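You operate a simulated robot arm through the tools that you are given. There is no shell and no other tool.

You are at the controls of a simulated two-armed robot. One attempt, no reset.

JOB
Pick up the red handset with one hand, pass it to the other hand and put it on the back of the booth deck.

The check looks at the end state, three seconds after you hand in, the way a careful person would. Anything else that was tipped, shoved, dropped, spilled or broken makes it a failure.

ROBOT AND FRAMES
Two 6-joint arms with two-finger parallel grippers on one trunk, on a base that moves. Base frame: it is fixed to the floor where the robot stands at the start and does not move with it; the origin is under the middle of the robot, x ahead of it, y to its left, z up; the surface under the hand at the start is at about z = 0.78. Units: m, rad, N and s.
The left shoulder is at the start at [-0.102, 0.177, 0.758], the right one opposite. With the tool pointing down near the work surface each hand reaches from about 0.1 to 0.7 m from the robot's upright axis, wherever it stands, measured 20 degrees to its own side. Places, roughly: back of the booth deck (15x26 cm) [-1.02, -1.14, 0.76]. Payload 1.57 kg a hand.
Tool frame (each hand has its own): the origin (TCP) lies between the finger pads and is the grasp point; the fingertips stand 0.03 m ahead of it; z points along the fingers, y is the line along which they close. Largest opening 0.08 m; finger width 0.017, thickness 0.012; the body of the gripper, 0.04 by 0.082 m, starts 0.08 m behind the TCP.
Orientation is that of the tool frame in the base frame, as a unit quaternion [w, x, y, z]. With the fingers straight down and closing along the base's y, the tool's x points along the base's -x, its y along +y and its z along -z.

CONTROLS
- The arms move only by the tool arm_command. It takes "left_plan", "right_plan" or both (then of equal length, played together; a hand with none holds still); each is text: rows parted by semicolons, each of 7 numbers parted by spaces: the shift along the base's x, y, z in m, then the turn, a rotation vector about the base's x, y, z in rad, then the gripper command, from -1 (fully open) to 1 (shut), values between in proportion. In form: tx ty tz rx ry rz jaw; .... A call has 1 to 20 rows; each row shifts and turns the commanded pose from where the row before left it. A row lasts 0.2 s, in which the tool goes at most 0.05 m and 0.15 rad; a call with a longer step from one row to the next is refused whole, and so is a gripper value outside its range. Where a pose cannot be reached the arm comes as near as it can. A force on the tool above 40 N (or 10 N above the force at the start of the call, whichever is more), or a blocked arm, ends the call early, and 0.2 s more pass. Each finger travels about 0.072 m/s and halts on what it meets, pressing with about 23 N; the grip force reading is that of the motor and also rises with nothing between the fingers. The clock runs only during rows and for 0.2 s after the last one: add rows that do not move to give the fingers time. It gives the time, the measured TCP pose, the force on the tool (base axes), the opening and the grip force at its end, in the units of the frame above (readings bear some noise), with the torque about the TCP (base axes, N m) and any sound that the robot's microphone picked up, and new pictures: "views" is both (left out), scene, wrist or none (wrist: the cameras of the hands that moved).
- Cameras (640 x 400 px; columns grow to the right, rows downward): "scene" is now at [0.0408, 0.0184, 1.4748]; the picture's right is [0.24, -0.97, 0.00], its down [-0.68, -0.17, -0.71] and it looks along [0.69, 0.17, -0.70] (base axes); focal length 282 px, centre (320, 200). "left" rides on the left gripper at [0.072, 0.007, -0.122] in its tool frame; the picture's right is [-0.09, 1.00, 0.00], its down [-0.84, -0.08, -0.54] and it looks along [-0.54, -0.05, 0.84] (tool axes); focal length 238 px, centre (320, 200). "right" rides on the right gripper at [0.072, -0.007, -0.122] in its tool frame; the picture's right is [0.09, 1.00, 0.00], its down [-0.84, 0.08, -0.54] and it looks along [-0.54, 0.05, 0.84] (tool axes); focal length 238 px, centre (320, 200). There is no depth. A picture from a camera that has moved, and an enlarged one, comes with that camera's place and axes in the base frame and with its lens. The place of the scene camera against the robot may be out by one fixed shift of up to 0.012 m in any direction.
- lift_body(by): moves the trunk up (or, below 0, down) by that many m; the arms and the scene camera ride with it, the base frame stays. It gives what a move gives, with no picture.
- drive_base(legs): drives the robot by 1 to 6 legs, each [ahead, left, turn to the left] in m, m and rad, along the robot's own axes; the way and the turn of a leg run together, so that a leg with both is an arc; at most 1.5 m and 3.142 rad a leg. The arms and the cameras ride along, it lands a little off, and it stops where it bumps. It gives what a move gives, and a new picture of the scene camera.
- turn_head(pan, tilt): turns the head with the scene camera to pan (to the left, within 2.496 rad either way) and tilt (down, from -0.506 to 1.204), counted from straight ahead of the robot (the tilt from the chest, where the trunk bows). It gives what a move gives, and a new picture of the scene camera.
- enlarge(camera, box): a new picture of the part [left, top, right, bottom] of that camera's present view, enlarged. No time passes.
- hand_in(): hands the job in; it is judged then, once.

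Nothing tells you exact positions but the pictures and the camera data. Unless the task says otherwise, let go and move clear before handing in.

The tools are called after "Request:" as name(argument=value, ...) on one line, values as JSON. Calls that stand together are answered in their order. arm_command: Moves the arms, as the interface text tells. Its arguments: {"type":"object","properties":{"left_plan":{"type":"string"},"right_plan":{"type":"string"},"views":{"type":"string","enum":["both","scene","wrist","none"]}},"required":[]} The other tools are called the same way: lift_body (by) moves the trunk up or down; drive_base (legs) drives the base; turn_head (pan, tilt) turns the head that bears the scene camera; enlarge (camera, box) takes an enlarged picture of a part of a camera's view; hand_in () hands the job in.

At the start:

```text
clock: 0.0
left_position: [0.3829, 0.3193, 1.1153]
left_tool_rot: [0.0, 0.0, 1.0, 0.0]
left_ft_force: [1.0, 0.8, 0.0]
left_ft_torque: [0.0, -0.02, 0.01]
left_gripper_width: 0.0801
left_finger_force: 0.1
right_position: [0.4746, -0.0544, 1.0775]
right_tool_rot: [0.0, 0.0, 1.0, 0.0]
right_ft_force: [-0.7, -0.6, 0.4]
right_ft_torque: [0.04, -0.01, 0.02]
right_gripper_width: 0.0798
right_finger_force: 0.1
trunk travel left (down, up): [-0.2, 0.128]
robot x, y, heading: [0.0012, 0.0015, -0.001]
head pan, tilt (commanded): [0.241, 0.78]
```

scene: 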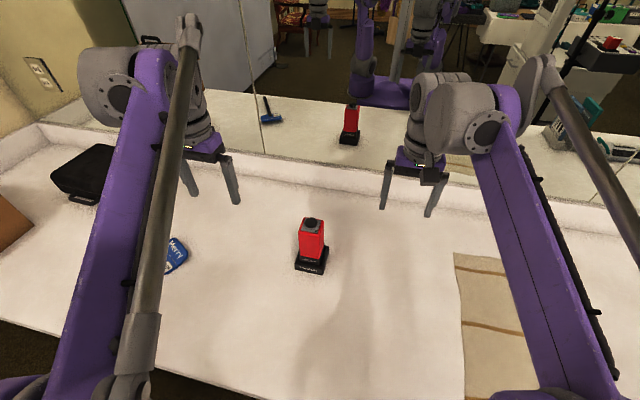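
right: 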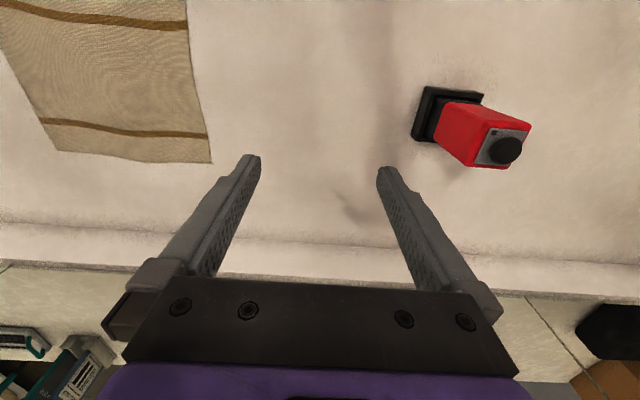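
left: 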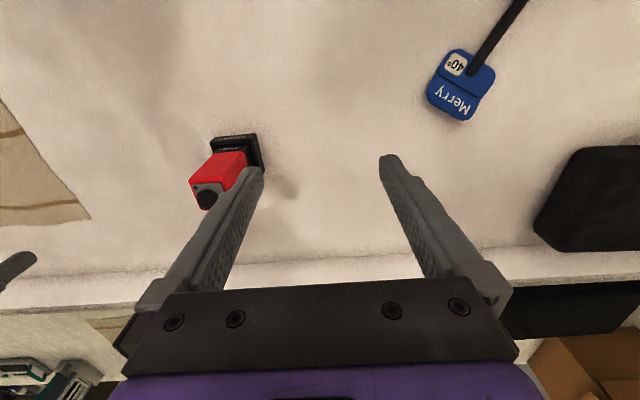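

I see a red handset standing in (or on) a black base in the middle of the work surface, a mirror behind it, a cloth to the right, and a blue card and black box to the left. I'll enlarge the views first to tell the handset from its base and work out positions.

Request:
enlarge(camera="scene", box=[260, 190, 360, 290])

Request:
enlarge(camera="right", box=[390, 60, 560, 190])

Request:
enlarge(camera="left", box=[160, 110, 300, 220])

```text
4.00 times, centred on (310, 240) of scene
camera zoom: at [0.0408, 0.0184, 1.4748], right [0.24, -0.97, 0.0], down [-0.68, -0.17, -0.71], along [0.69, 0.17, -0.7], focal length 1126 px, centre (360, 40)
```

zoom: 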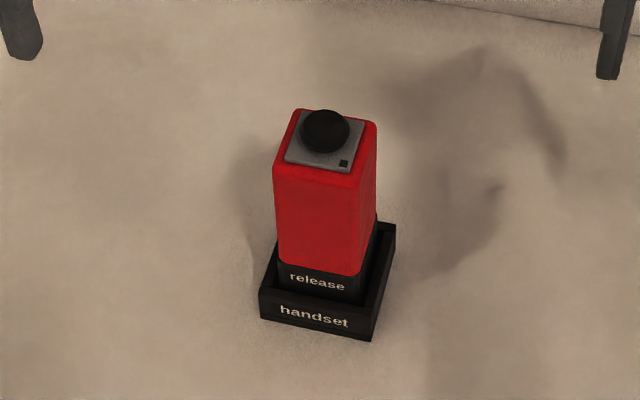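

```text
3.08 times, centred on (475, 125) of right
camera zoom: at [0.4037, -0.0625, 1.1991], right [-0.09, 1.0, 0.0], down [0.84, 0.08, 0.54], along [0.54, 0.05, -0.84], focal length 733 px, centre (-157, 431)
```

zoom: 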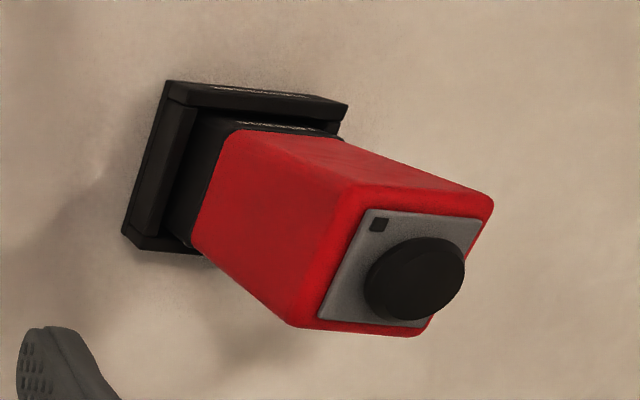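

```text
3.64 times, centred on (230, 165) of left
camera zoom: at [0.3113, 0.3243, 1.2368], right [0.09, 1.0, 0.0], down [0.84, -0.08, 0.54], along [0.54, -0.05, -0.84], focal length 867 px, centre (647, 327)
```

zoom: 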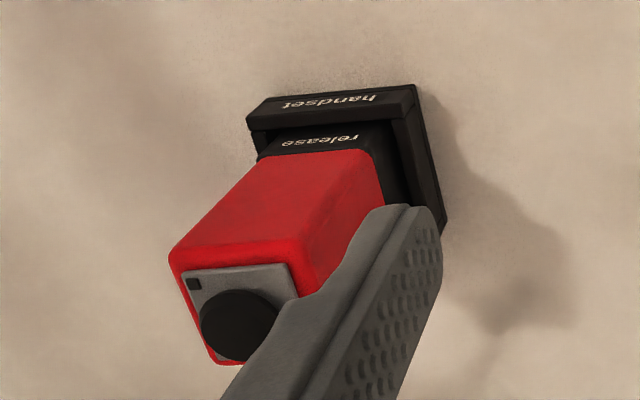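

The handset sits in a shallow black cradle, and a black strip at its foot is marked "release". From two wrist cameras I put its top knob near [0.480, 0.149, 0.953]. Next I'll look at the "release" strip more closely and turn the head to see the booth deck behind the robot.

Request:
enlarge(camera="scene", box=[290, 245, 335, 280])

Request:
turn_head(pan=-2.3, tilt=0.45)

```text
11.43 times, centred on (312, 262) of scene
camera zoom: at [0.0408, 0.0184, 1.4748], right [0.24, -0.97, 0.0], down [-0.68, -0.17, -0.71], along [0.69, 0.17, -0.7], focal length 3217 px, centre (406, -514)
```

zoom: 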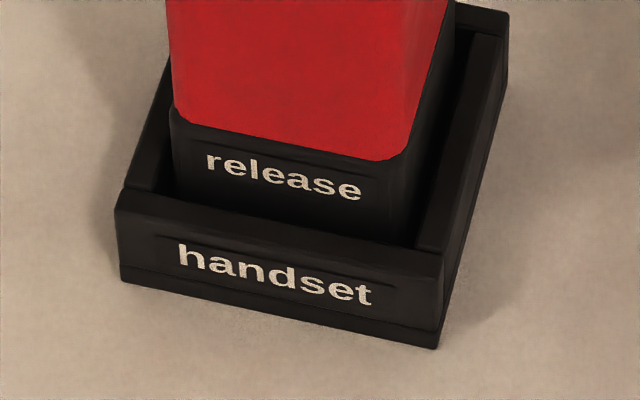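

```text
clock: 2.3
left_position: [0.3833, 0.32, 1.1143]
left_tool_rot: [0.0, 0.0, 1.0, 0.0]
left_ft_force: [0.8, 0.9, -0.4]
left_ft_torque: [0.03, -0.02, 0.03]
left_gripper_width: 0.0799
left_finger_force: 0.1
right_position: [0.4736, -0.0552, 1.0777]
right_tool_rot: [0.0, 0.0, 1.0, 0.0]
right_ft_force: [0.2, -0.1, 1.1]
right_ft_torque: [-0.01, -0.01, 0.0]
right_gripper_width: 0.0801
right_finger_force: 0.1
trunk travel left (down, up): [-0.2, 0.128]
robot x, y, heading: [0.0018, 0.0016, -0.0]
head pan, tilt (commanded): [-2.3, 0.45]
camera scene: at [-0.0997, -0.0695, 1.5037], right [-0.75, 0.67, 0.0], down [0.29, 0.32, -0.9], along [-0.6, -0.67, -0.44], focal length 282 px, centre (320, 200)
```

scene: 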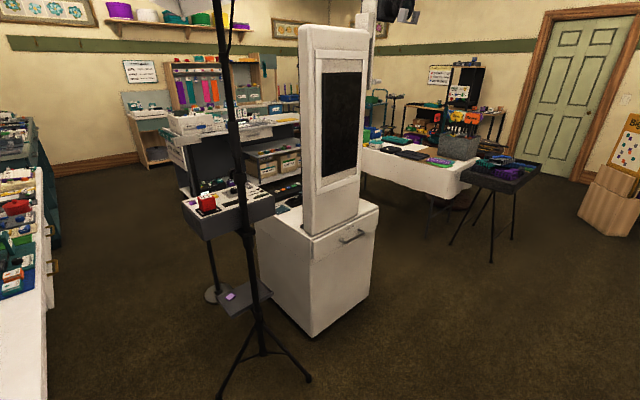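

Request:
enlarge(camera="scene", box=[170, 140, 410, 290])

Request:
enlarge(camera="scene", box=[240, 170, 400, 270])

```text
2.67 times, centred on (290, 215) of scene
camera zoom: at [-0.0997, -0.0695, 1.5037], right [-0.75, 0.67, 0.0], down [0.29, 0.32, -0.9], along [-0.6, -0.67, -0.44], focal length 751 px, centre (400, 160)
```

zoom: 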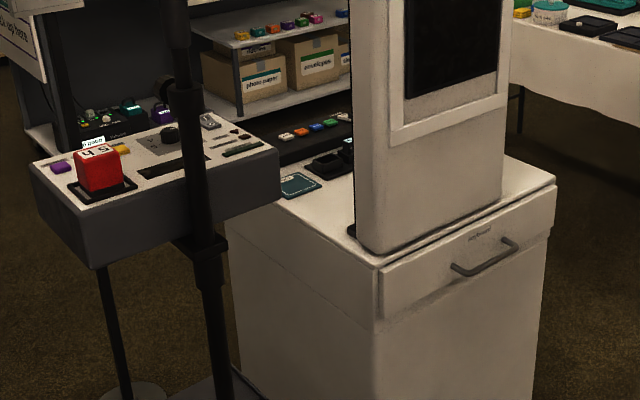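

```text
4.00 times, centred on (320, 220) of scene
camera zoom: at [-0.0997, -0.0695, 1.5037], right [-0.75, 0.67, 0.0], down [0.29, 0.32, -0.9], along [-0.6, -0.67, -0.44], focal length 1126 px, centre (320, 120)
```

zoom: 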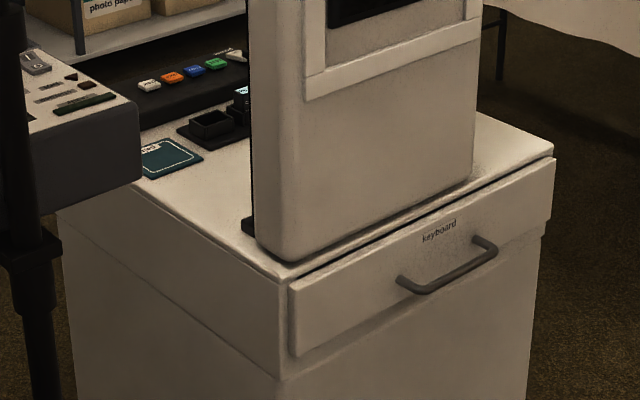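

The booth is a kiosk whose column stands at the front (facing +y) of a white deck, so the back of the deck is behind that column. There is a tripod and a small table on its +x side. I'll look around in a few more directions to plan a route.

Request:
turn_head(pan=-1.8, tilt=0.5)

Request:
turn_head(pan=-2.49, tilt=0.75)

Request:
turn_head(pan=2.45, tilt=0.5)

Request:
turn_head(pan=-1.0, tilt=0.7)

```text
clock: 3.2
left_position: [0.3843, 0.3197, 1.1143]
left_tool_rot: [0.0, 0.0, 1.0, -0.001]
left_ft_force: [0.6, -0.4, -0.4]
left_ft_torque: [-0.02, -0.03, 0.02]
left_gripper_width: 0.0801
left_finger_force: 0.0
right_position: [0.4742, -0.0554, 1.0777]
right_tool_rot: [0.0, 0.0, 1.0, 0.001]
right_ft_force: [1.2, 0.0, -0.5]
right_ft_torque: [0.02, -0.02, 0.0]
right_gripper_width: 0.0802
right_finger_force: 0.0
trunk travel left (down, up): [-0.2, 0.128]
robot x, y, heading: [-0.0012, -0.0002, 0.006]
head pan, tilt (commanded): [-1.799, 0.499]
camera scene: at [-0.0591, -0.0896, 1.4992], right [-0.97, 0.23, 0.0], down [0.11, 0.47, -0.88], along [-0.2, -0.85, -0.48], focal length 282 px, centre (320, 200)
```

scene: 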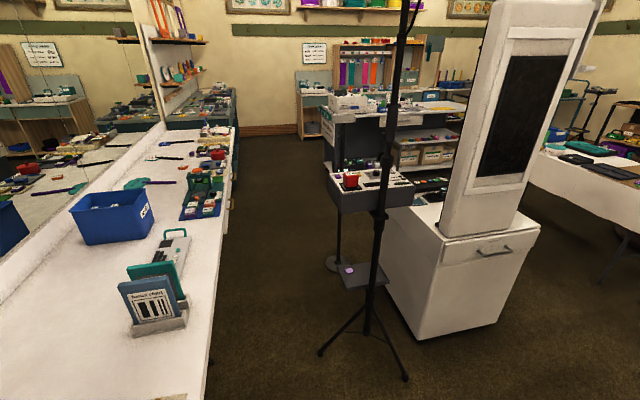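

```text
clock: 4.3
left_position: [0.3838, 0.319, 1.1144]
left_tool_rot: [0.0, 0.0, 1.0, 0.0]
left_ft_force: [0.4, 0.2, -0.2]
left_ft_torque: [-0.01, 0.0, -0.04]
left_gripper_width: 0.08
left_finger_force: 0.1
right_position: [0.4758, -0.0552, 1.0773]
right_tool_rot: [0.0, 0.0, 1.0, 0.001]
right_ft_force: [0.9, -0.4, -0.8]
right_ft_torque: [0.01, -0.04, 0.02]
right_gripper_width: 0.08
right_finger_force: 0.1
trunk travel left (down, up): [-0.2, 0.128]
robot x, y, heading: [-0.0013, -0.001, -0.005]
head pan, tilt (commanded): [-2.491, 0.75]
camera scene: at [-0.1043, -0.0513, 1.4773], right [-0.61, 0.8, 0.0], down [0.54, 0.41, -0.73], along [-0.58, -0.44, -0.68], focal length 282 px, centre (320, 200)
```

scene: 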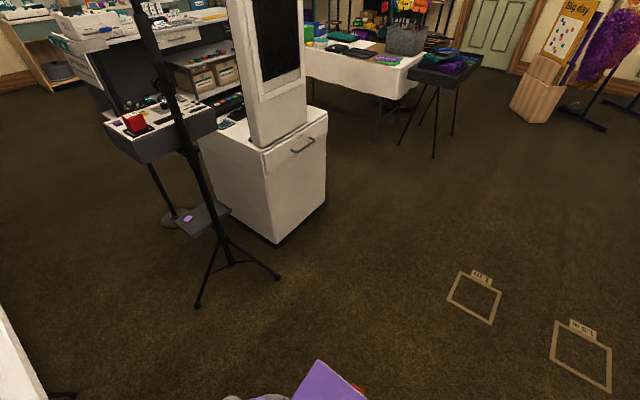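

```text
clock: 8.2
left_position: [0.3827, 0.3199, 1.114]
left_tool_rot: [0.0, 0.0, 1.0, 0.0]
left_ft_force: [0.0, 0.0, -0.3]
left_ft_torque: [-0.02, 0.01, -0.01]
left_gripper_width: 0.0801
left_finger_force: 0.1
right_position: [0.4741, -0.0557, 1.0771]
right_tool_rot: [0.0, 0.0, 1.0, 0.0]
right_ft_force: [-0.1, -0.5, 0.0]
right_ft_torque: [0.02, -0.01, 0.01]
right_gripper_width: 0.0799
right_finger_force: 0.1
trunk travel left (down, up): [-0.2, 0.128]
robot x, y, heading: [0.0025, -0.0036, 0.005]
head pan, tilt (commanded): [2.45, 0.499]
camera scene: at [-0.1085, 0.057, 1.4992], right [0.64, 0.77, 0.0], down [0.37, -0.31, -0.88], along [-0.68, 0.56, -0.48], focal length 282 px, centre (320, 200)
```

scene: 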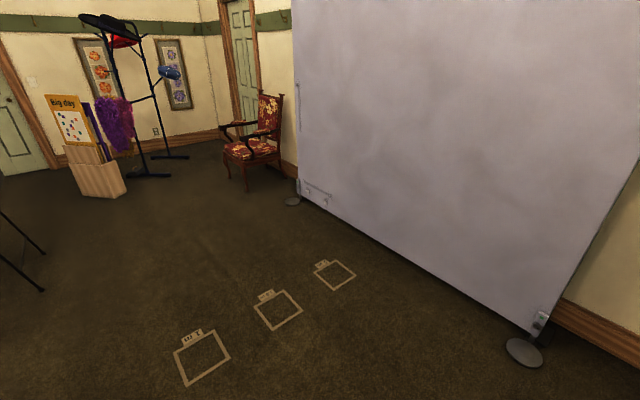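

```text
clock: 11.1
left_position: [0.3817, 0.3195, 1.1147]
left_tool_rot: [0.0, 0.0, 1.0, -0.001]
left_ft_force: [-0.4, -0.6, 0.1]
left_ft_torque: [0.0, 0.01, -0.01]
left_gripper_width: 0.08
left_finger_force: 0.0
right_position: [0.4755, -0.0555, 1.0784]
right_tool_rot: [-0.001, 0.0, 1.0, 0.0]
right_ft_force: [0.8, -0.2, 0.4]
right_ft_torque: [-0.01, 0.02, -0.01]
right_gripper_width: 0.0801
right_finger_force: 0.0
trunk travel left (down, up): [-0.2, 0.128]
robot x, y, heading: [0.0008, -0.0025, -0.001]
head pan, tilt (commanded): [-1.0, 0.7]
camera scene: at [0.0075, -0.0725, 1.4815], right [-0.84, -0.54, 0.0], down [-0.35, 0.54, -0.76], along [0.41, -0.64, -0.64], focal length 282 px, centre (320, 200)
```

scene: 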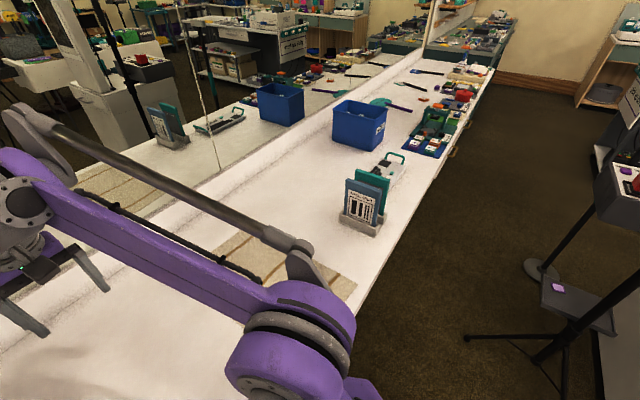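

I see the room now. The booth deck can be reached by going round the booth's open side, and the handset reads as a camera-release handset standing loose in its cradle. I plan to pick it with the left hand from above, pass it to the right hand (gripping low from the side) and then drive. First I'll move the left hand over the handset and the right hand aside.

Request:
turn_head(pan=0.241, tilt=0.78)

Request:
arm_command(left_plan="0.018 -0.034 0 0 0 0 -1; 0.018 -0.034 0 0 0 0 -1; 0.018 -0.034 0 0 0 0 -1; 0.018 -0.034 0 0 0 0 -1; 0.018 -0.034 0 0 0 0 -1; 0 0 0 0 0 0 -1; 0 0 0 0 0 0 -1", right_plan="-0.02 -0.04 0 0 0 0 -1; -0.02 -0.04 0 0 0 0 -1; -0.02 -0.04 0 0 0 0 -1; -0.02 -0.04 0 0 0 0 -1; -0.02 -0.04 0 0 0 0 -1; 0 0 0 0 0 0 -1; 0 0 0 0 0 0 -1", views="both")

```text
clock: 12.5
left_position: [0.3836, 0.3196, 1.1154]
left_tool_rot: [-0.001, 0.0, 1.0, 0.0]
left_ft_force: [0.7, 0.2, 0.9]
left_ft_torque: [0.01, -0.01, 0.0]
left_gripper_width: 0.0804
left_finger_force: 0.0
right_position: [0.4753, -0.0557, 1.0782]
right_tool_rot: [0.0, 0.0, 1.0, 0.0]
right_ft_force: [0.1, -1.0, -0.2]
right_ft_torque: [-0.01, -0.03, 0.01]
right_gripper_width: 0.0798
right_finger_force: 0.1
trunk travel left (down, up): [-0.2, 0.128]
robot x, y, heading: [0.0007, -0.002, 0.001]
head pan, tilt (commanded): [0.241, 0.78]
camera scene: at [0.0408, 0.0184, 1.4748], right [0.24, -0.97, 0.0], down [-0.68, -0.17, -0.71], along [0.69, 0.17, -0.7], focal length 282 px, centre (320, 200)
```

scene: 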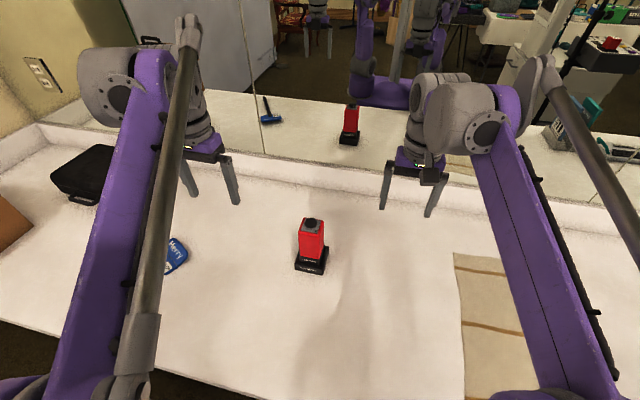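

```text
clock: 14.1
left_position: [0.4724, 0.1477, 1.1144]
left_tool_rot: [0.0, 0.0, 1.0, 0.001]
left_ft_force: [-0.4, -0.4, 0.1]
left_ft_torque: [-0.04, -0.01, 0.03]
left_gripper_width: 0.0798
left_finger_force: 0.1
right_position: [0.3735, -0.2547, 1.0769]
right_tool_rot: [0.0, 0.0, 1.0, 0.001]
right_ft_force: [0.1, 0.2, -0.6]
right_ft_torque: [0.02, 0.01, 0.06]
right_gripper_width: 0.0803
right_finger_force: 0.1
trunk travel left (down, up): [-0.2, 0.128]
robot x, y, heading: [0.0014, -0.0021, 0.001]
head pan, tilt (commanded): [0.241, 0.78]
camera scene: at [0.0408, 0.0181, 1.4748], right [0.24, -0.97, 0.0], down [-0.68, -0.17, -0.71], along [0.69, 0.17, -0.7], focal length 282 px, centre (320, 200)
camera right: at [0.3027, -0.2622, 1.1974], right [-0.09, 1.0, 0.0], down [0.84, 0.08, 0.54], along [0.54, 0.05, -0.84], focal length 238 px, centre (320, 200)
camera left: at [0.4009, 0.1536, 1.236], right [0.09, 1.0, 0.0], down [0.84, -0.08, 0.54], along [0.54, -0.05, -0.84], focal length 238 px, centre (320, 200)
```

scene: 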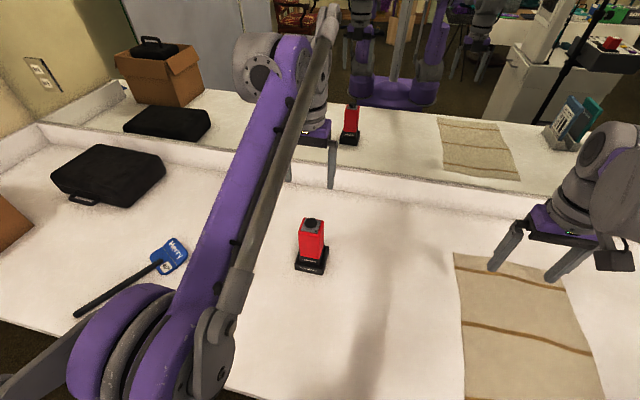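
right: 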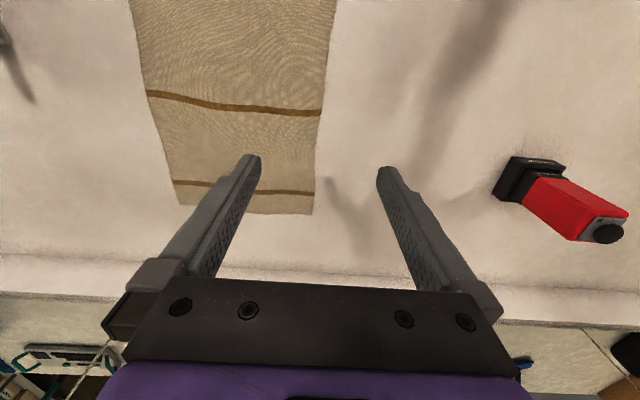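
left: 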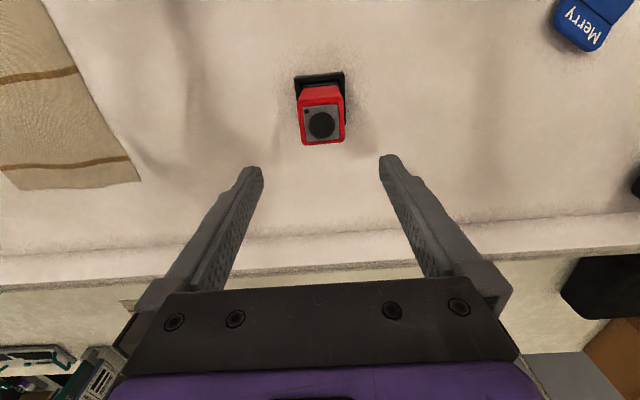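

Request:
enlarge(camera="left", box=[260, 50, 388, 160])

Request:
enlarge(camera="right", box=[480, 130, 640, 260])

Request:
enlarge(camera="scene", box=[265, 200, 355, 280])

```text
3.64 times, centred on (324, 105) of left
camera zoom: at [0.4009, 0.1536, 1.236], right [0.09, 1.0, 0.0], down [0.84, -0.08, 0.54], along [0.54, -0.05, -0.84], focal length 867 px, centre (306, 546)
```

zoom: 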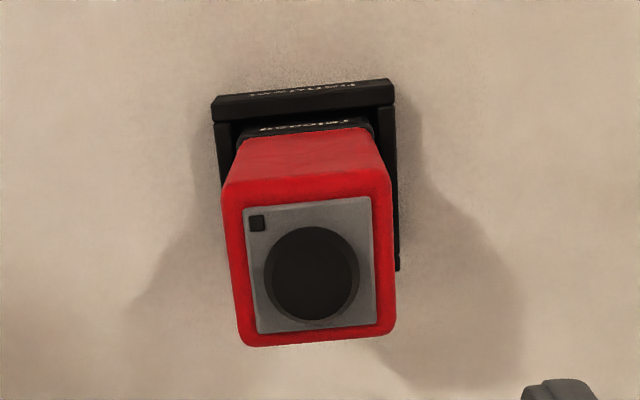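

```text
3.08 times, centred on (560, 195) of right
camera zoom: at [0.3027, -0.2622, 1.1974], right [-0.09, 1.0, 0.0], down [0.84, 0.08, 0.54], along [0.54, 0.05, -0.84], focal length 733 px, centre (-418, 215)
```

zoom: 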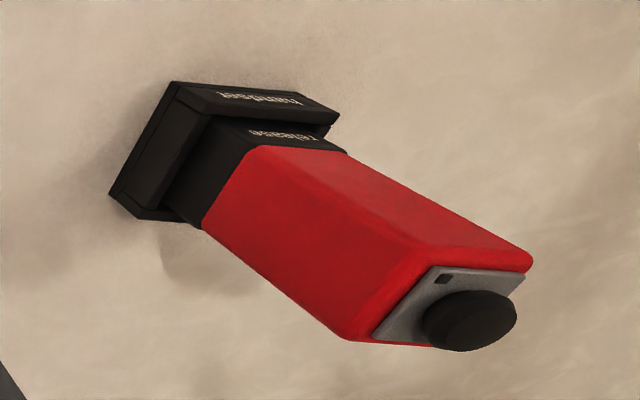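

```text
5.00 times, centred on (310, 240) of scene
camera zoom: at [0.0408, 0.0181, 1.4748], right [0.24, -0.97, 0.0], down [-0.68, -0.17, -0.71], along [0.69, 0.17, -0.7], focal length 1408 px, centre (370, 0)
```

zoom: 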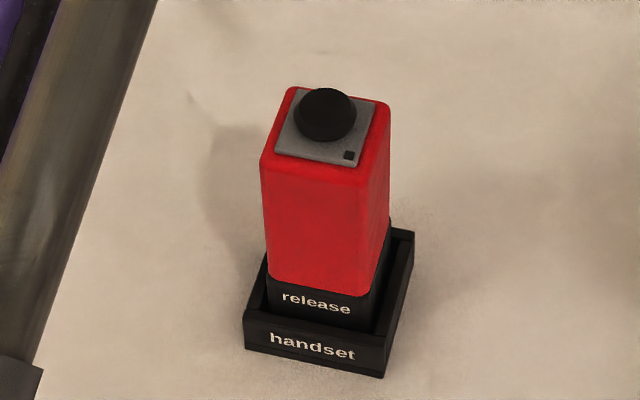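

The left wrist view puts the handset top square on at x≈0.453–0.506, y≈0.1225–0.1745 with almost no yaw, so the left hand only needs about 7 mm more in x. I'll align, then descend to TCP z≈0.92 with open fingers.

Request:
arm_command(left_plan="0.007 0.001 0 0 0 0 -1; 0 0 -0.04 0 0 0 -1; 0 0 -0.04 0 0 0 -1; 0 0 -0.03 0 0 0 -1; 0 0 0 0 0 0 -1", views="both")

```text
clock: 15.3
left_position: [0.4797, 0.1508, 1.0052]
left_tool_rot: [0.0, -0.001, 1.0, 0.0]
left_ft_force: [-0.1, 0.3, 0.6]
left_ft_torque: [0.0, -0.04, 0.01]
left_gripper_width: 0.0803
left_finger_force: 0.1
right_position: [0.3732, -0.2539, 1.0753]
right_tool_rot: [0.0, 0.0, 1.0, 0.0]
right_ft_force: [-0.4, 0.5, -0.7]
right_ft_torque: [-0.04, -0.01, -0.01]
right_gripper_width: 0.0799
right_finger_force: 0.1
trunk travel left (down, up): [-0.2, 0.128]
robot x, y, heading: [0.0, 0.0028, 0.007]
head pan, tilt (commanded): [0.241, 0.78]
camera scene: at [0.0407, 0.0184, 1.4748], right [0.24, -0.97, 0.0], down [-0.68, -0.17, -0.71], along [0.69, 0.17, -0.7], focal length 282 px, centre (320, 200)
camera left: at [0.4075, 0.1546, 1.1267], right [0.09, 1.0, 0.0], down [0.84, -0.08, 0.54], along [0.54, -0.05, -0.84], focal length 238 px, centre (320, 200)
```

scene: 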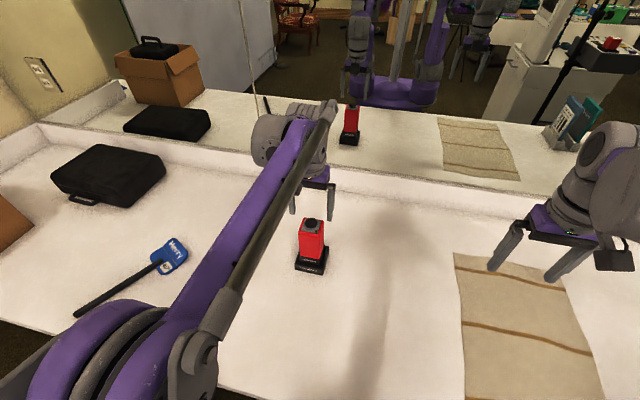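
left: 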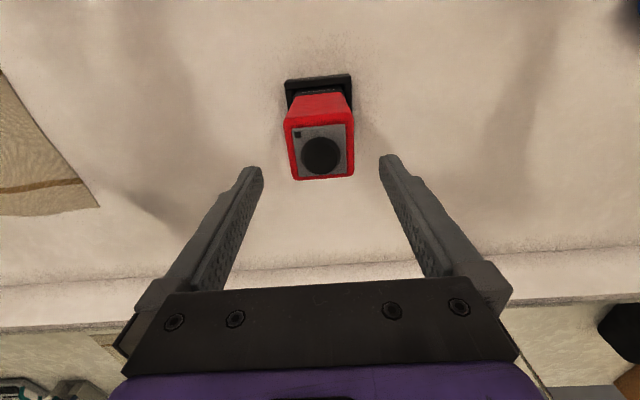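

Request:
arm_command(left_plan="-0.001 -0.001 -0.03 0 0 0 -1; 0 0 -0.03 0 0 0 -1; 0 0 -0.025 0 0 0 -1; 0 0 0 0 0 0 -1", views="both")

```text
clock: 16.3
left_position: [0.4797, 0.149, 0.9201]
left_tool_rot: [0.0, 0.0, 1.0, 0.0]
left_ft_force: [-0.1, 0.2, 0.1]
left_ft_torque: [0.02, 0.01, -0.02]
left_gripper_width: 0.08
left_finger_force: 0.0
right_position: [0.3739, -0.2548, 1.0757]
right_tool_rot: [-0.001, 0.0, 1.0, 0.0]
right_ft_force: [-0.4, 0.2, -0.9]
right_ft_torque: [0.02, 0.0, -0.02]
right_gripper_width: 0.0801
right_finger_force: 0.0
trunk travel left (down, up): [-0.2, 0.128]
robot x, y, heading: [0.0017, 0.0018, 0.002]
head pan, tilt (commanded): [0.241, 0.78]
camera scene: at [0.0407, 0.0184, 1.4748], right [0.24, -0.97, 0.0], down [-0.68, -0.17, -0.71], along [0.69, 0.17, -0.7], focal length 282 px, centre (320, 200)
camera left: at [0.407, 0.1543, 1.0425], right [0.09, 1.0, 0.0], down [0.84, -0.08, 0.54], along [0.54, -0.05, -0.84], focal length 238 px, centre (320, 200)
```

scene: 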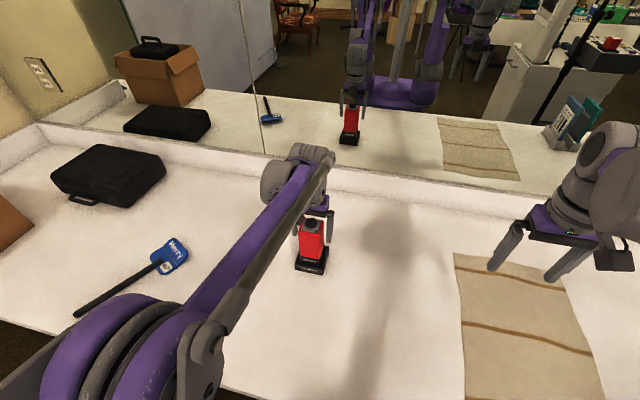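
left: 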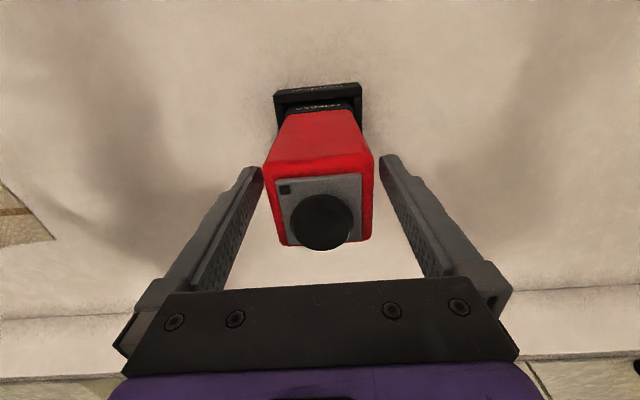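

The handset sits centred between the left fingers. Closing now, holding still so the fingers settle.

Request:
arm_command(left_plan="0 0 0 0 0 0 -0.2; 0 0 0 0 0 0 0.2; 0 0 0 0 0 0 1; 0 0 0 0 0 0 1; 0 0 0 0 0 0 1", views="both")

```text
clock: 17.5
left_position: [0.4795, 0.1496, 0.9203]
left_tool_rot: [0.0, 0.0, 1.0, 0.0]
left_ft_force: [-1.0, -0.3, 0.4]
left_ft_torque: [-0.02, 0.01, 0.01]
left_gripper_width: 0.0569
left_finger_force: 22.9
right_position: [0.3734, -0.2554, 1.0757]
right_tool_rot: [0.0, -0.001, 1.0, 0.001]
right_ft_force: [0.5, -0.4, -0.1]
right_ft_torque: [0.0, -0.01, 0.02]
right_gripper_width: 0.0801
right_finger_force: 0.0
trunk travel left (down, up): [-0.2, 0.128]
robot x, y, heading: [0.0028, 0.0015, -0.007]
head pan, tilt (commanded): [0.241, 0.78]
camera scene: at [0.041, 0.0185, 1.4748], right [0.24, -0.97, 0.0], down [-0.68, -0.17, -0.71], along [0.69, 0.17, -0.7], focal length 282 px, centre (320, 200)
camera left: at [0.4072, 0.1543, 1.0426], right [0.09, 1.0, 0.0], down [0.84, -0.08, 0.54], along [0.54, -0.05, -0.84], focal length 238 px, centre (320, 200)
```

scene: 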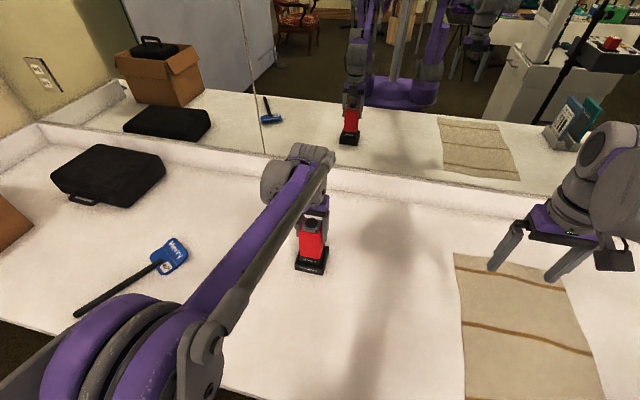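
left: 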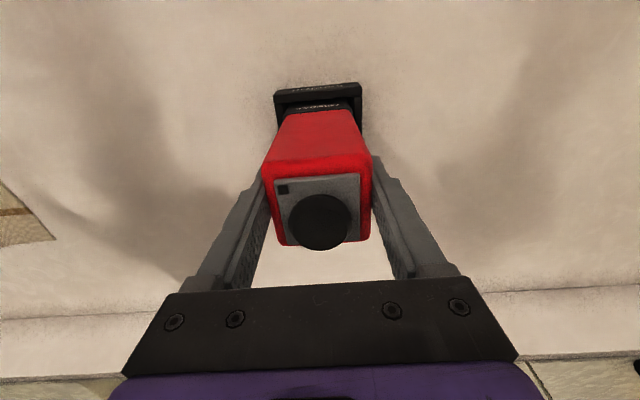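

The grip holds at 0.057 m opening with about 23 N. I'll lift a small amount first and check the force and whether the cradle stays down.

Request:
arm_command(left_plan="0 0 0.005 0 0 0 1; 0 0 0.005 0 0 0 1; 0 0 0 0 0 0 1", views="both")

```text
clock: 18.3
left_position: [0.479, 0.1492, 0.9303]
left_tool_rot: [0.0, 0.0, 1.0, 0.0]
left_ft_force: [0.6, 0.1, -3.9]
left_ft_torque: [0.03, -0.01, 0.01]
left_gripper_width: 0.057
left_finger_force: 22.9
right_position: [0.3734, -0.2548, 1.0759]
right_tool_rot: [0.0, 0.0, 1.0, -0.001]
right_ft_force: [-0.3, -0.1, -0.2]
right_ft_torque: [0.0, -0.02, 0.0]
right_gripper_width: 0.0801
right_finger_force: 0.0
trunk travel left (down, up): [-0.2, 0.128]
robot x, y, heading: [-0.0007, -0.0023, 0.004]
head pan, tilt (commanded): [0.241, 0.78]
camera scene: at [0.041, 0.0185, 1.4748], right [0.24, -0.97, 0.0], down [-0.68, -0.17, -0.71], along [0.69, 0.17, -0.7], focal length 282 px, centre (320, 200)
camera left: at [0.4075, 0.1544, 1.0524], right [0.09, 1.0, 0.0], down [0.84, -0.08, 0.54], along [0.54, -0.05, -0.84], focal length 238 px, centre (320, 200)
```

scene: 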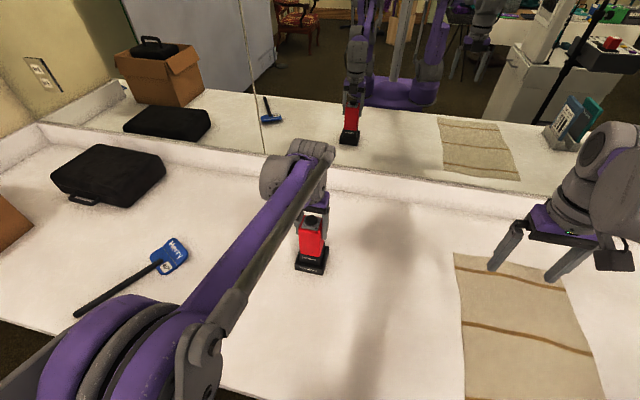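
left: 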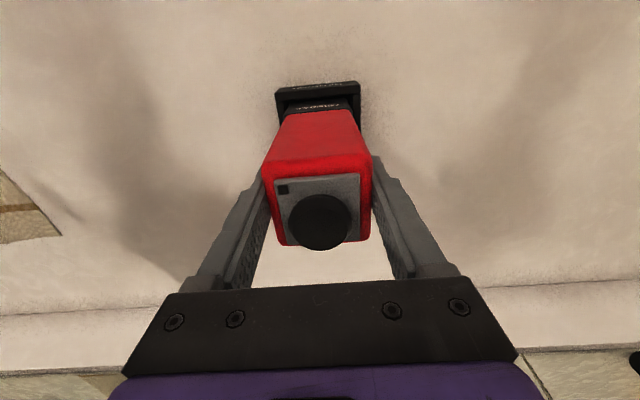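

Request:
enlarge(camera="scene", box=[265, 200, 355, 280])

Request:
enlarge(camera="left", box=[260, 60, 388, 170])

```text
5.00 times, centred on (310, 240) of scene
camera zoom: at [0.041, 0.0185, 1.4748], right [0.24, -0.97, 0.0], down [-0.68, -0.17, -0.71], along [0.69, 0.17, -0.7], focal length 1408 px, centre (370, 0)
```

zoom: 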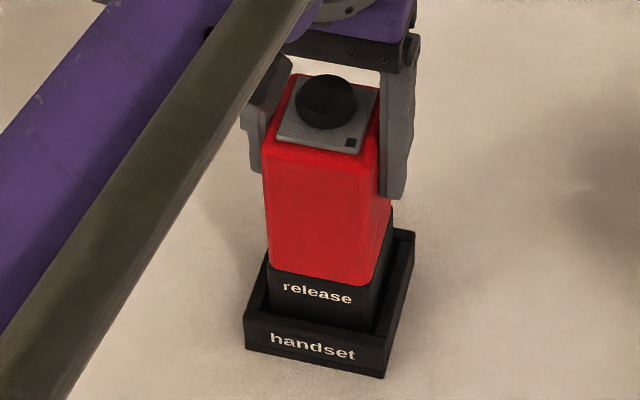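

```text
3.64 times, centred on (324, 115) of left
camera zoom: at [0.4075, 0.1544, 1.0524], right [0.09, 1.0, 0.0], down [0.84, -0.08, 0.54], along [0.54, -0.05, -0.84], focal length 867 px, centre (306, 509)
```

zoom: 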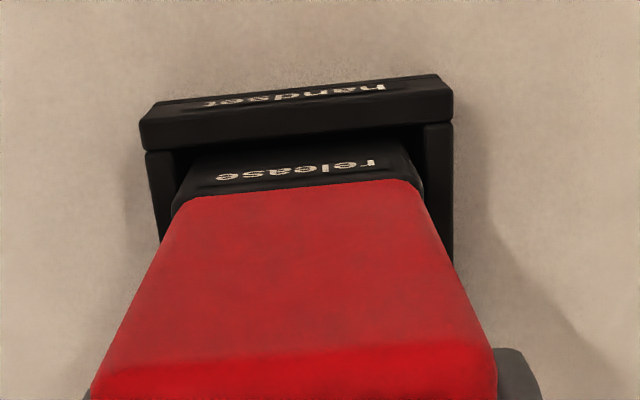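

The handset rose while the cradle stayed put, with about 4 N of weight on the hand. I'll lift it straight clear.

Request:
arm_command(left_plan="0 0 0.02 0 0 0 1; 0 0 0.03 0 0 0 1; 0 0 0.03 0 0 0 1; 0 0 0.03 0 0 0 1; 0 0 0.03 0 0 0 1; 0 0 0.03 0 0 0 1; 0 0 0 0 0 0 1", views="both")

```text
clock: 19.9
left_position: [0.4788, 0.1507, 1.0991]
left_tool_rot: [0.0, 0.0, 1.0, 0.0]
left_ft_force: [-0.1, 0.5, -3.3]
left_ft_torque: [0.01, 0.03, -0.01]
left_gripper_width: 0.0567
left_finger_force: 22.9
right_position: [0.3739, -0.2549, 1.0759]
right_tool_rot: [0.0, -0.001, 1.0, 0.0]
right_ft_force: [0.4, -0.9, 0.4]
right_ft_torque: [0.0, 0.01, 0.04]
right_gripper_width: 0.08
right_finger_force: 0.1
trunk travel left (down, up): [-0.2, 0.128]
robot x, y, heading: [0.0031, -0.0012, -0.001]
head pan, tilt (commanded): [0.241, 0.78]
camera scene: at [0.041, 0.0186, 1.4748], right [0.24, -0.97, 0.0], down [-0.68, -0.17, -0.71], along [0.69, 0.17, -0.7], focal length 282 px, centre (320, 200)
camera left: at [0.4075, 0.1551, 1.2225], right [0.09, 1.0, 0.0], down [0.84, -0.08, 0.54], along [0.54, -0.05, -0.84], focal length 238 px, centre (320, 200)
```

scene: 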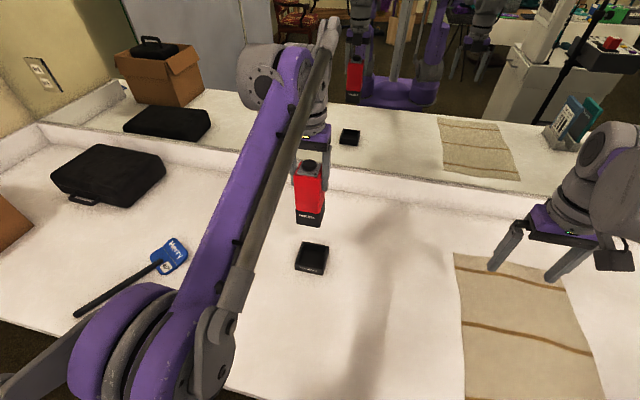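
left: 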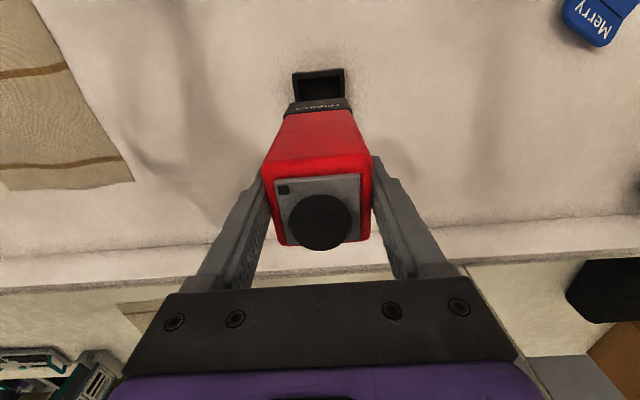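

The handset is out and clear, hanging straight, and the empty cradle hasn't moved. For the pass, I'll turn the left hand about 45° and bring it toward the middle. Then the right hand can come in low from the right, on the face the left fingers don't use.

Request:
arm_command(left_plan="-0.005 -0.015 0.005 0 0 0.131 1; -0.005 -0.015 0.005 0 0 0.131 1; -0.005 -0.015 0.005 0 0 0.131 1; -0.005 -0.015 0.005 0 0 0.131 1; -0.005 -0.015 0.005 0 0 0.131 1; -0.004 -0.015 0.005 0 0 0.130 1; 0 0 0 0 0 0 1; 0 0 0 0 0 0 1", right_plan="0 0 0.01 0 -0.137 0 -1; 0 0 0.01 0 -0.137 0 -1; 0 0 0 0 -0.137 0 -1; 0 0 0 0 -0.137 0 -1; 0 0 0 0 -0.137 0 -1; 0 0 0 0 -0.137 0 -1; 0 0 0 0 -0.138 0 -1; 0 0 0 0 0 0 -1", views="both")

```text
clock: 21.7
left_position: [0.4504, 0.0587, 1.1286]
left_tool_rot: [0.0, -0.382, 0.924, 0.0]
left_ft_force: [-0.1, -0.1, -2.7]
left_ft_torque: [0.02, -0.01, 0.03]
left_gripper_width: 0.0568
left_finger_force: 23.3
right_position: [0.3754, -0.2566, 1.0968]
right_tool_rot: [0.463, 0.0, 0.887, 0.0]
right_ft_force: [-0.1, 0.2, 0.6]
right_ft_torque: [0.01, 0.0, -0.02]
right_gripper_width: 0.0799
right_finger_force: 0.0
trunk travel left (down, up): [-0.2, 0.128]
robot x, y, heading: [0.0022, -0.0002, 0.004]
head pan, tilt (commanded): [0.241, 0.78]
camera scene: at [0.0413, 0.0183, 1.4748], right [0.24, -0.97, 0.0], down [-0.68, -0.17, -0.71], along [0.69, 0.17, -0.7], focal length 282 px, centre (320, 200)
camera right: at [0.2343, -0.2631, 1.1076], right [-0.05, 1.0, -0.08], down [0.03, 0.08, 1.0], along [1.0, 0.05, -0.04], focal length 238 px, centre (320, 200)
camera left: at [0.395, 0.0114, 1.252], right [-0.64, 0.77, 0.0], down [0.65, 0.54, 0.54], along [0.42, 0.35, -0.84], focal length 238 px, centre (320, 200)
```

scene: 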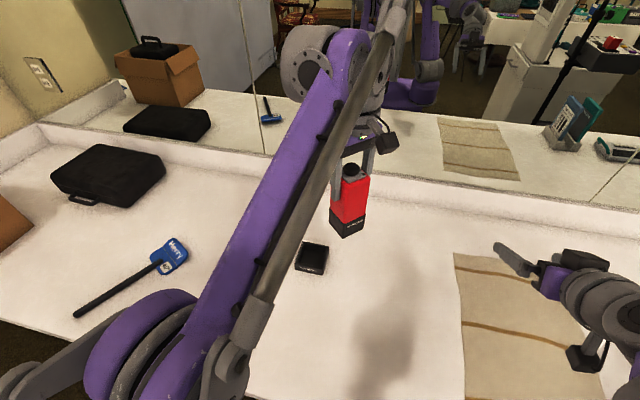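
right: 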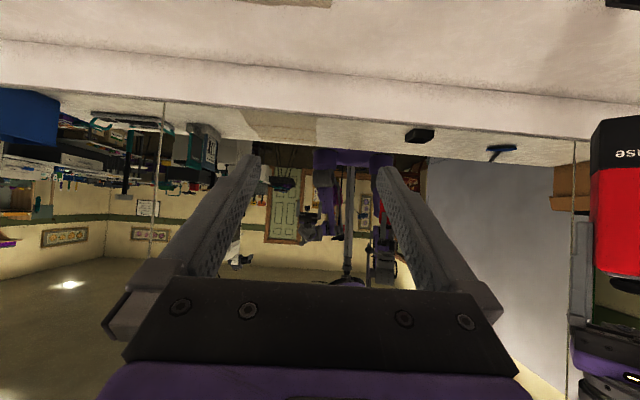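
left: 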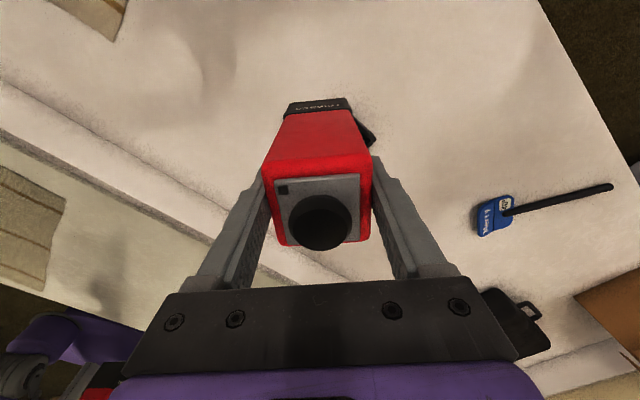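

Request:
enlarge(camera="right", box=[540, 90, 640, 390])

Request:
enlarge(camera="scene", box=[290, 120, 420, 250])

```text
1.33 times, centred on (590, 240) of right
camera zoom: at [0.2343, -0.2631, 1.1076], right [-0.05, 1.0, -0.08], down [0.03, 0.08, 1.0], along [1.0, 0.05, -0.04], focal length 318 px, centre (-40, 147)
```

zoom: 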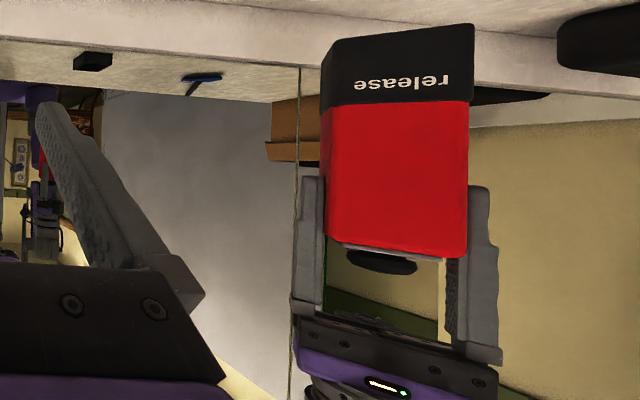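

```text
3.08 times, centred on (355, 185) of scene
camera zoom: at [0.0413, 0.0183, 1.4748], right [0.24, -0.97, 0.0], down [-0.68, -0.17, -0.71], along [0.69, 0.17, -0.7], focal length 866 px, centre (212, 246)
```

zoom: 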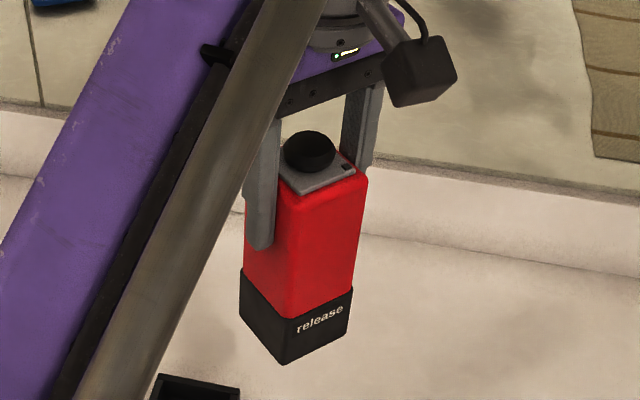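

The right hand can take the tilted pose. From the right camera, the handset bottom is at z≈1.000 and its black foot band is about 0.048 tall, so the low grip should be at about z=1.055. I'll turn the right hand to the same yaw and bring it to a standoff 14 cm short of the handset.

Request:
arm_command(right_plan="-0.004 0.036 -0.007 0 0 0.131 -1; -0.004 0.036 -0.007 0 0 0.131 -1; -0.004 0.036 -0.007 0 0 0.131 -1; -0.004 0.036 -0.007 0 0 0.131 -1; -0.004 0.036 -0.007 0 0 0.131 -1; -0.004 0.036 -0.007 0 0 0.130 -1; 0 0 0 0 0 0 -1; 0 0 0 0 0 0 -1", views="both")

```text
clock: 23.5
left_position: [0.4503, 0.0601, 1.1305]
left_tool_rot: [0.0, -0.383, 0.924, -0.001]
left_ft_force: [-0.4, 0.3, -4.0]
left_ft_torque: [-0.03, 0.02, 0.02]
left_gripper_width: 0.0568
left_finger_force: 22.9
right_position: [0.3493, -0.0415, 1.0562]
right_tool_rot: [0.427, -0.34, 0.819, 0.178]
right_ft_force: [-0.7, 0.6, -0.1]
right_ft_torque: [-0.01, 0.02, 0.0]
right_gripper_width: 0.0798
right_finger_force: 0.1
trunk travel left (down, up): [-0.2, 0.128]
robot x, y, heading: [0.0001, -0.0003, 0.002]
head pan, tilt (commanded): [0.241, 0.78]
camera scene: at [0.0411, 0.0185, 1.4748], right [0.24, -0.97, 0.0], down [-0.68, -0.17, -0.71], along [0.69, 0.17, -0.7], focal length 282 px, centre (320, 200)
camera right: at [0.2553, -0.1458, 1.0662], right [-0.74, 0.67, -0.08], down [-0.03, 0.08, 1.0], along [0.67, 0.74, -0.04], focal length 238 px, centre (320, 200)
```

scene: 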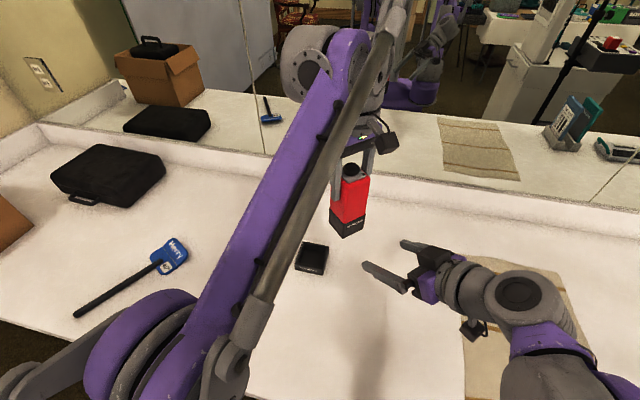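
right: 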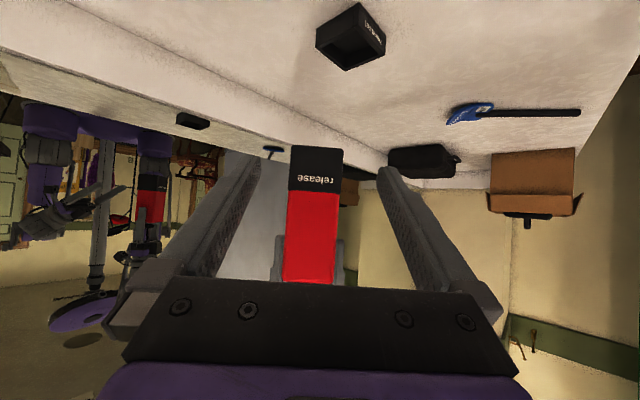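

The right hand is well aligned: the handset sits centred between its open fingers, within about a millimetre. I'll approach horizontally, most of the way first.

Request:
arm_command(right_plan="0.02 0.02 0 0 0 0 -1; 0.02 0.02 0 0 0 0 -1; 0.02 0.02 0 0 0 0 -1; 0.018 0.018 0 0 0 0 -1; 0 0 0 0 0 0 -1", views="both")

```text
clock: 24.7
left_position: [0.4503, 0.0585, 1.1298]
left_tool_rot: [0.0, -0.382, 0.924, -0.001]
left_ft_force: [-0.5, 0.2, -2.8]
left_ft_torque: [-0.01, -0.02, -0.02]
left_gripper_width: 0.0567
left_finger_force: 23.4
right_position: [0.429, 0.039, 1.0557]
right_tool_rot: [0.427, -0.34, 0.819, 0.178]
right_ft_force: [0.0, -0.3, -0.7]
right_ft_torque: [-0.01, 0.0, 0.03]
right_gripper_width: 0.0799
right_finger_force: 0.0
trunk travel left (down, up): [-0.2, 0.128]
robot x, y, heading: [0.0006, -0.0021, -0.003]
head pan, tilt (commanded): [0.241, 0.78]
camera scene: at [0.0405, 0.0183, 1.4748], right [0.24, -0.97, 0.0], down [-0.68, -0.17, -0.71], along [0.69, 0.17, -0.7], focal length 282 px, centre (320, 200)
camera right: at [0.3351, -0.0666, 1.0661], right [-0.74, 0.67, -0.08], down [-0.03, 0.08, 1.0], along [0.67, 0.74, -0.04], focal length 238 px, centre (320, 200)
```

scene: 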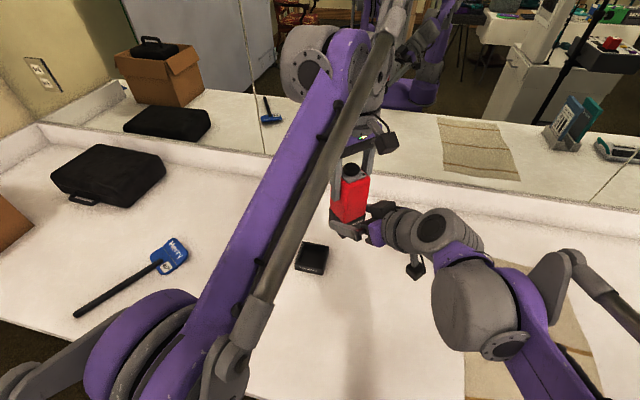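
right: 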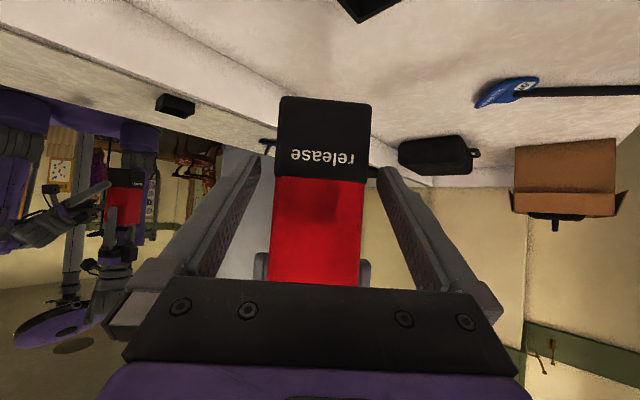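

Request:
arm_command(right_plan="0.01 0.01 0 0 0 0 -1; 0.01 0.01 0 0 0 0 -1; 0 0 0 0 0 0 -1", views="both")

Request:
enlarge(camera="scene", box=[300, 120, 460, 290])

```text
clock: 25.5
left_position: [0.4498, 0.0593, 1.1298]
left_tool_rot: [0.0, -0.383, 0.924, 0.0]
left_ft_force: [0.0, 0.3, -2.8]
left_ft_torque: [0.02, -0.02, 0.0]
left_gripper_width: 0.057
left_finger_force: 23.3
right_position: [0.4473, 0.0582, 1.0561]
right_tool_rot: [0.427, -0.339, 0.82, 0.177]
right_ft_force: [0.8, -0.8, -0.3]
right_ft_torque: [-0.03, 0.0, -0.01]
right_gripper_width: 0.0799
right_finger_force: 0.1
trunk travel left (down, up): [-0.2, 0.128]
robot x, y, heading: [-0.0013, -0.0041, -0.002]
head pan, tilt (commanded): [0.241, 0.78]
camera scene: at [0.0408, 0.0184, 1.4748], right [0.24, -0.97, 0.0], down [-0.68, -0.17, -0.71], along [0.69, 0.17, -0.7], focal length 282 px, centre (320, 200)
camera right: at [0.3537, -0.0464, 1.0666], right [-0.74, 0.67, -0.08], down [-0.03, 0.08, 1.0], along [0.67, 0.74, -0.04], focal length 238 px, centre (320, 200)
```

scene: 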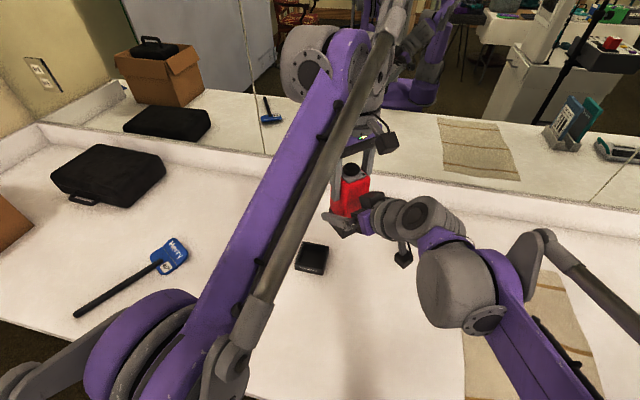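
right: 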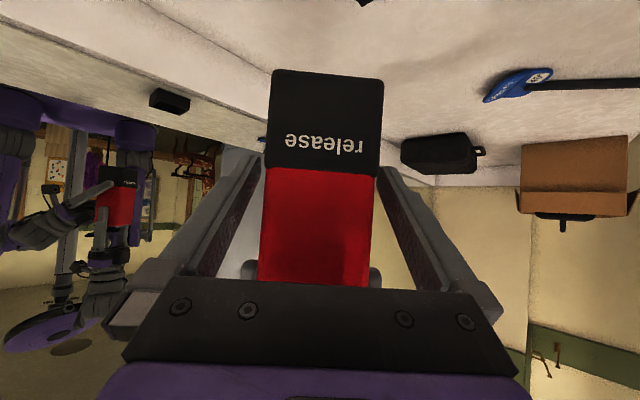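

```text
2.35 times, centred on (380, 205) of scene
camera zoom: at [0.0408, 0.0184, 1.4748], right [0.24, -0.97, 0.0], down [-0.68, -0.17, -0.71], along [0.69, 0.17, -0.7], focal length 662 px, centre (179, 188)
```

zoom: 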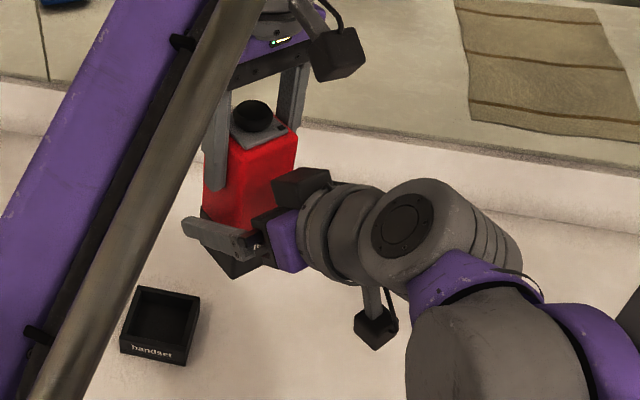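

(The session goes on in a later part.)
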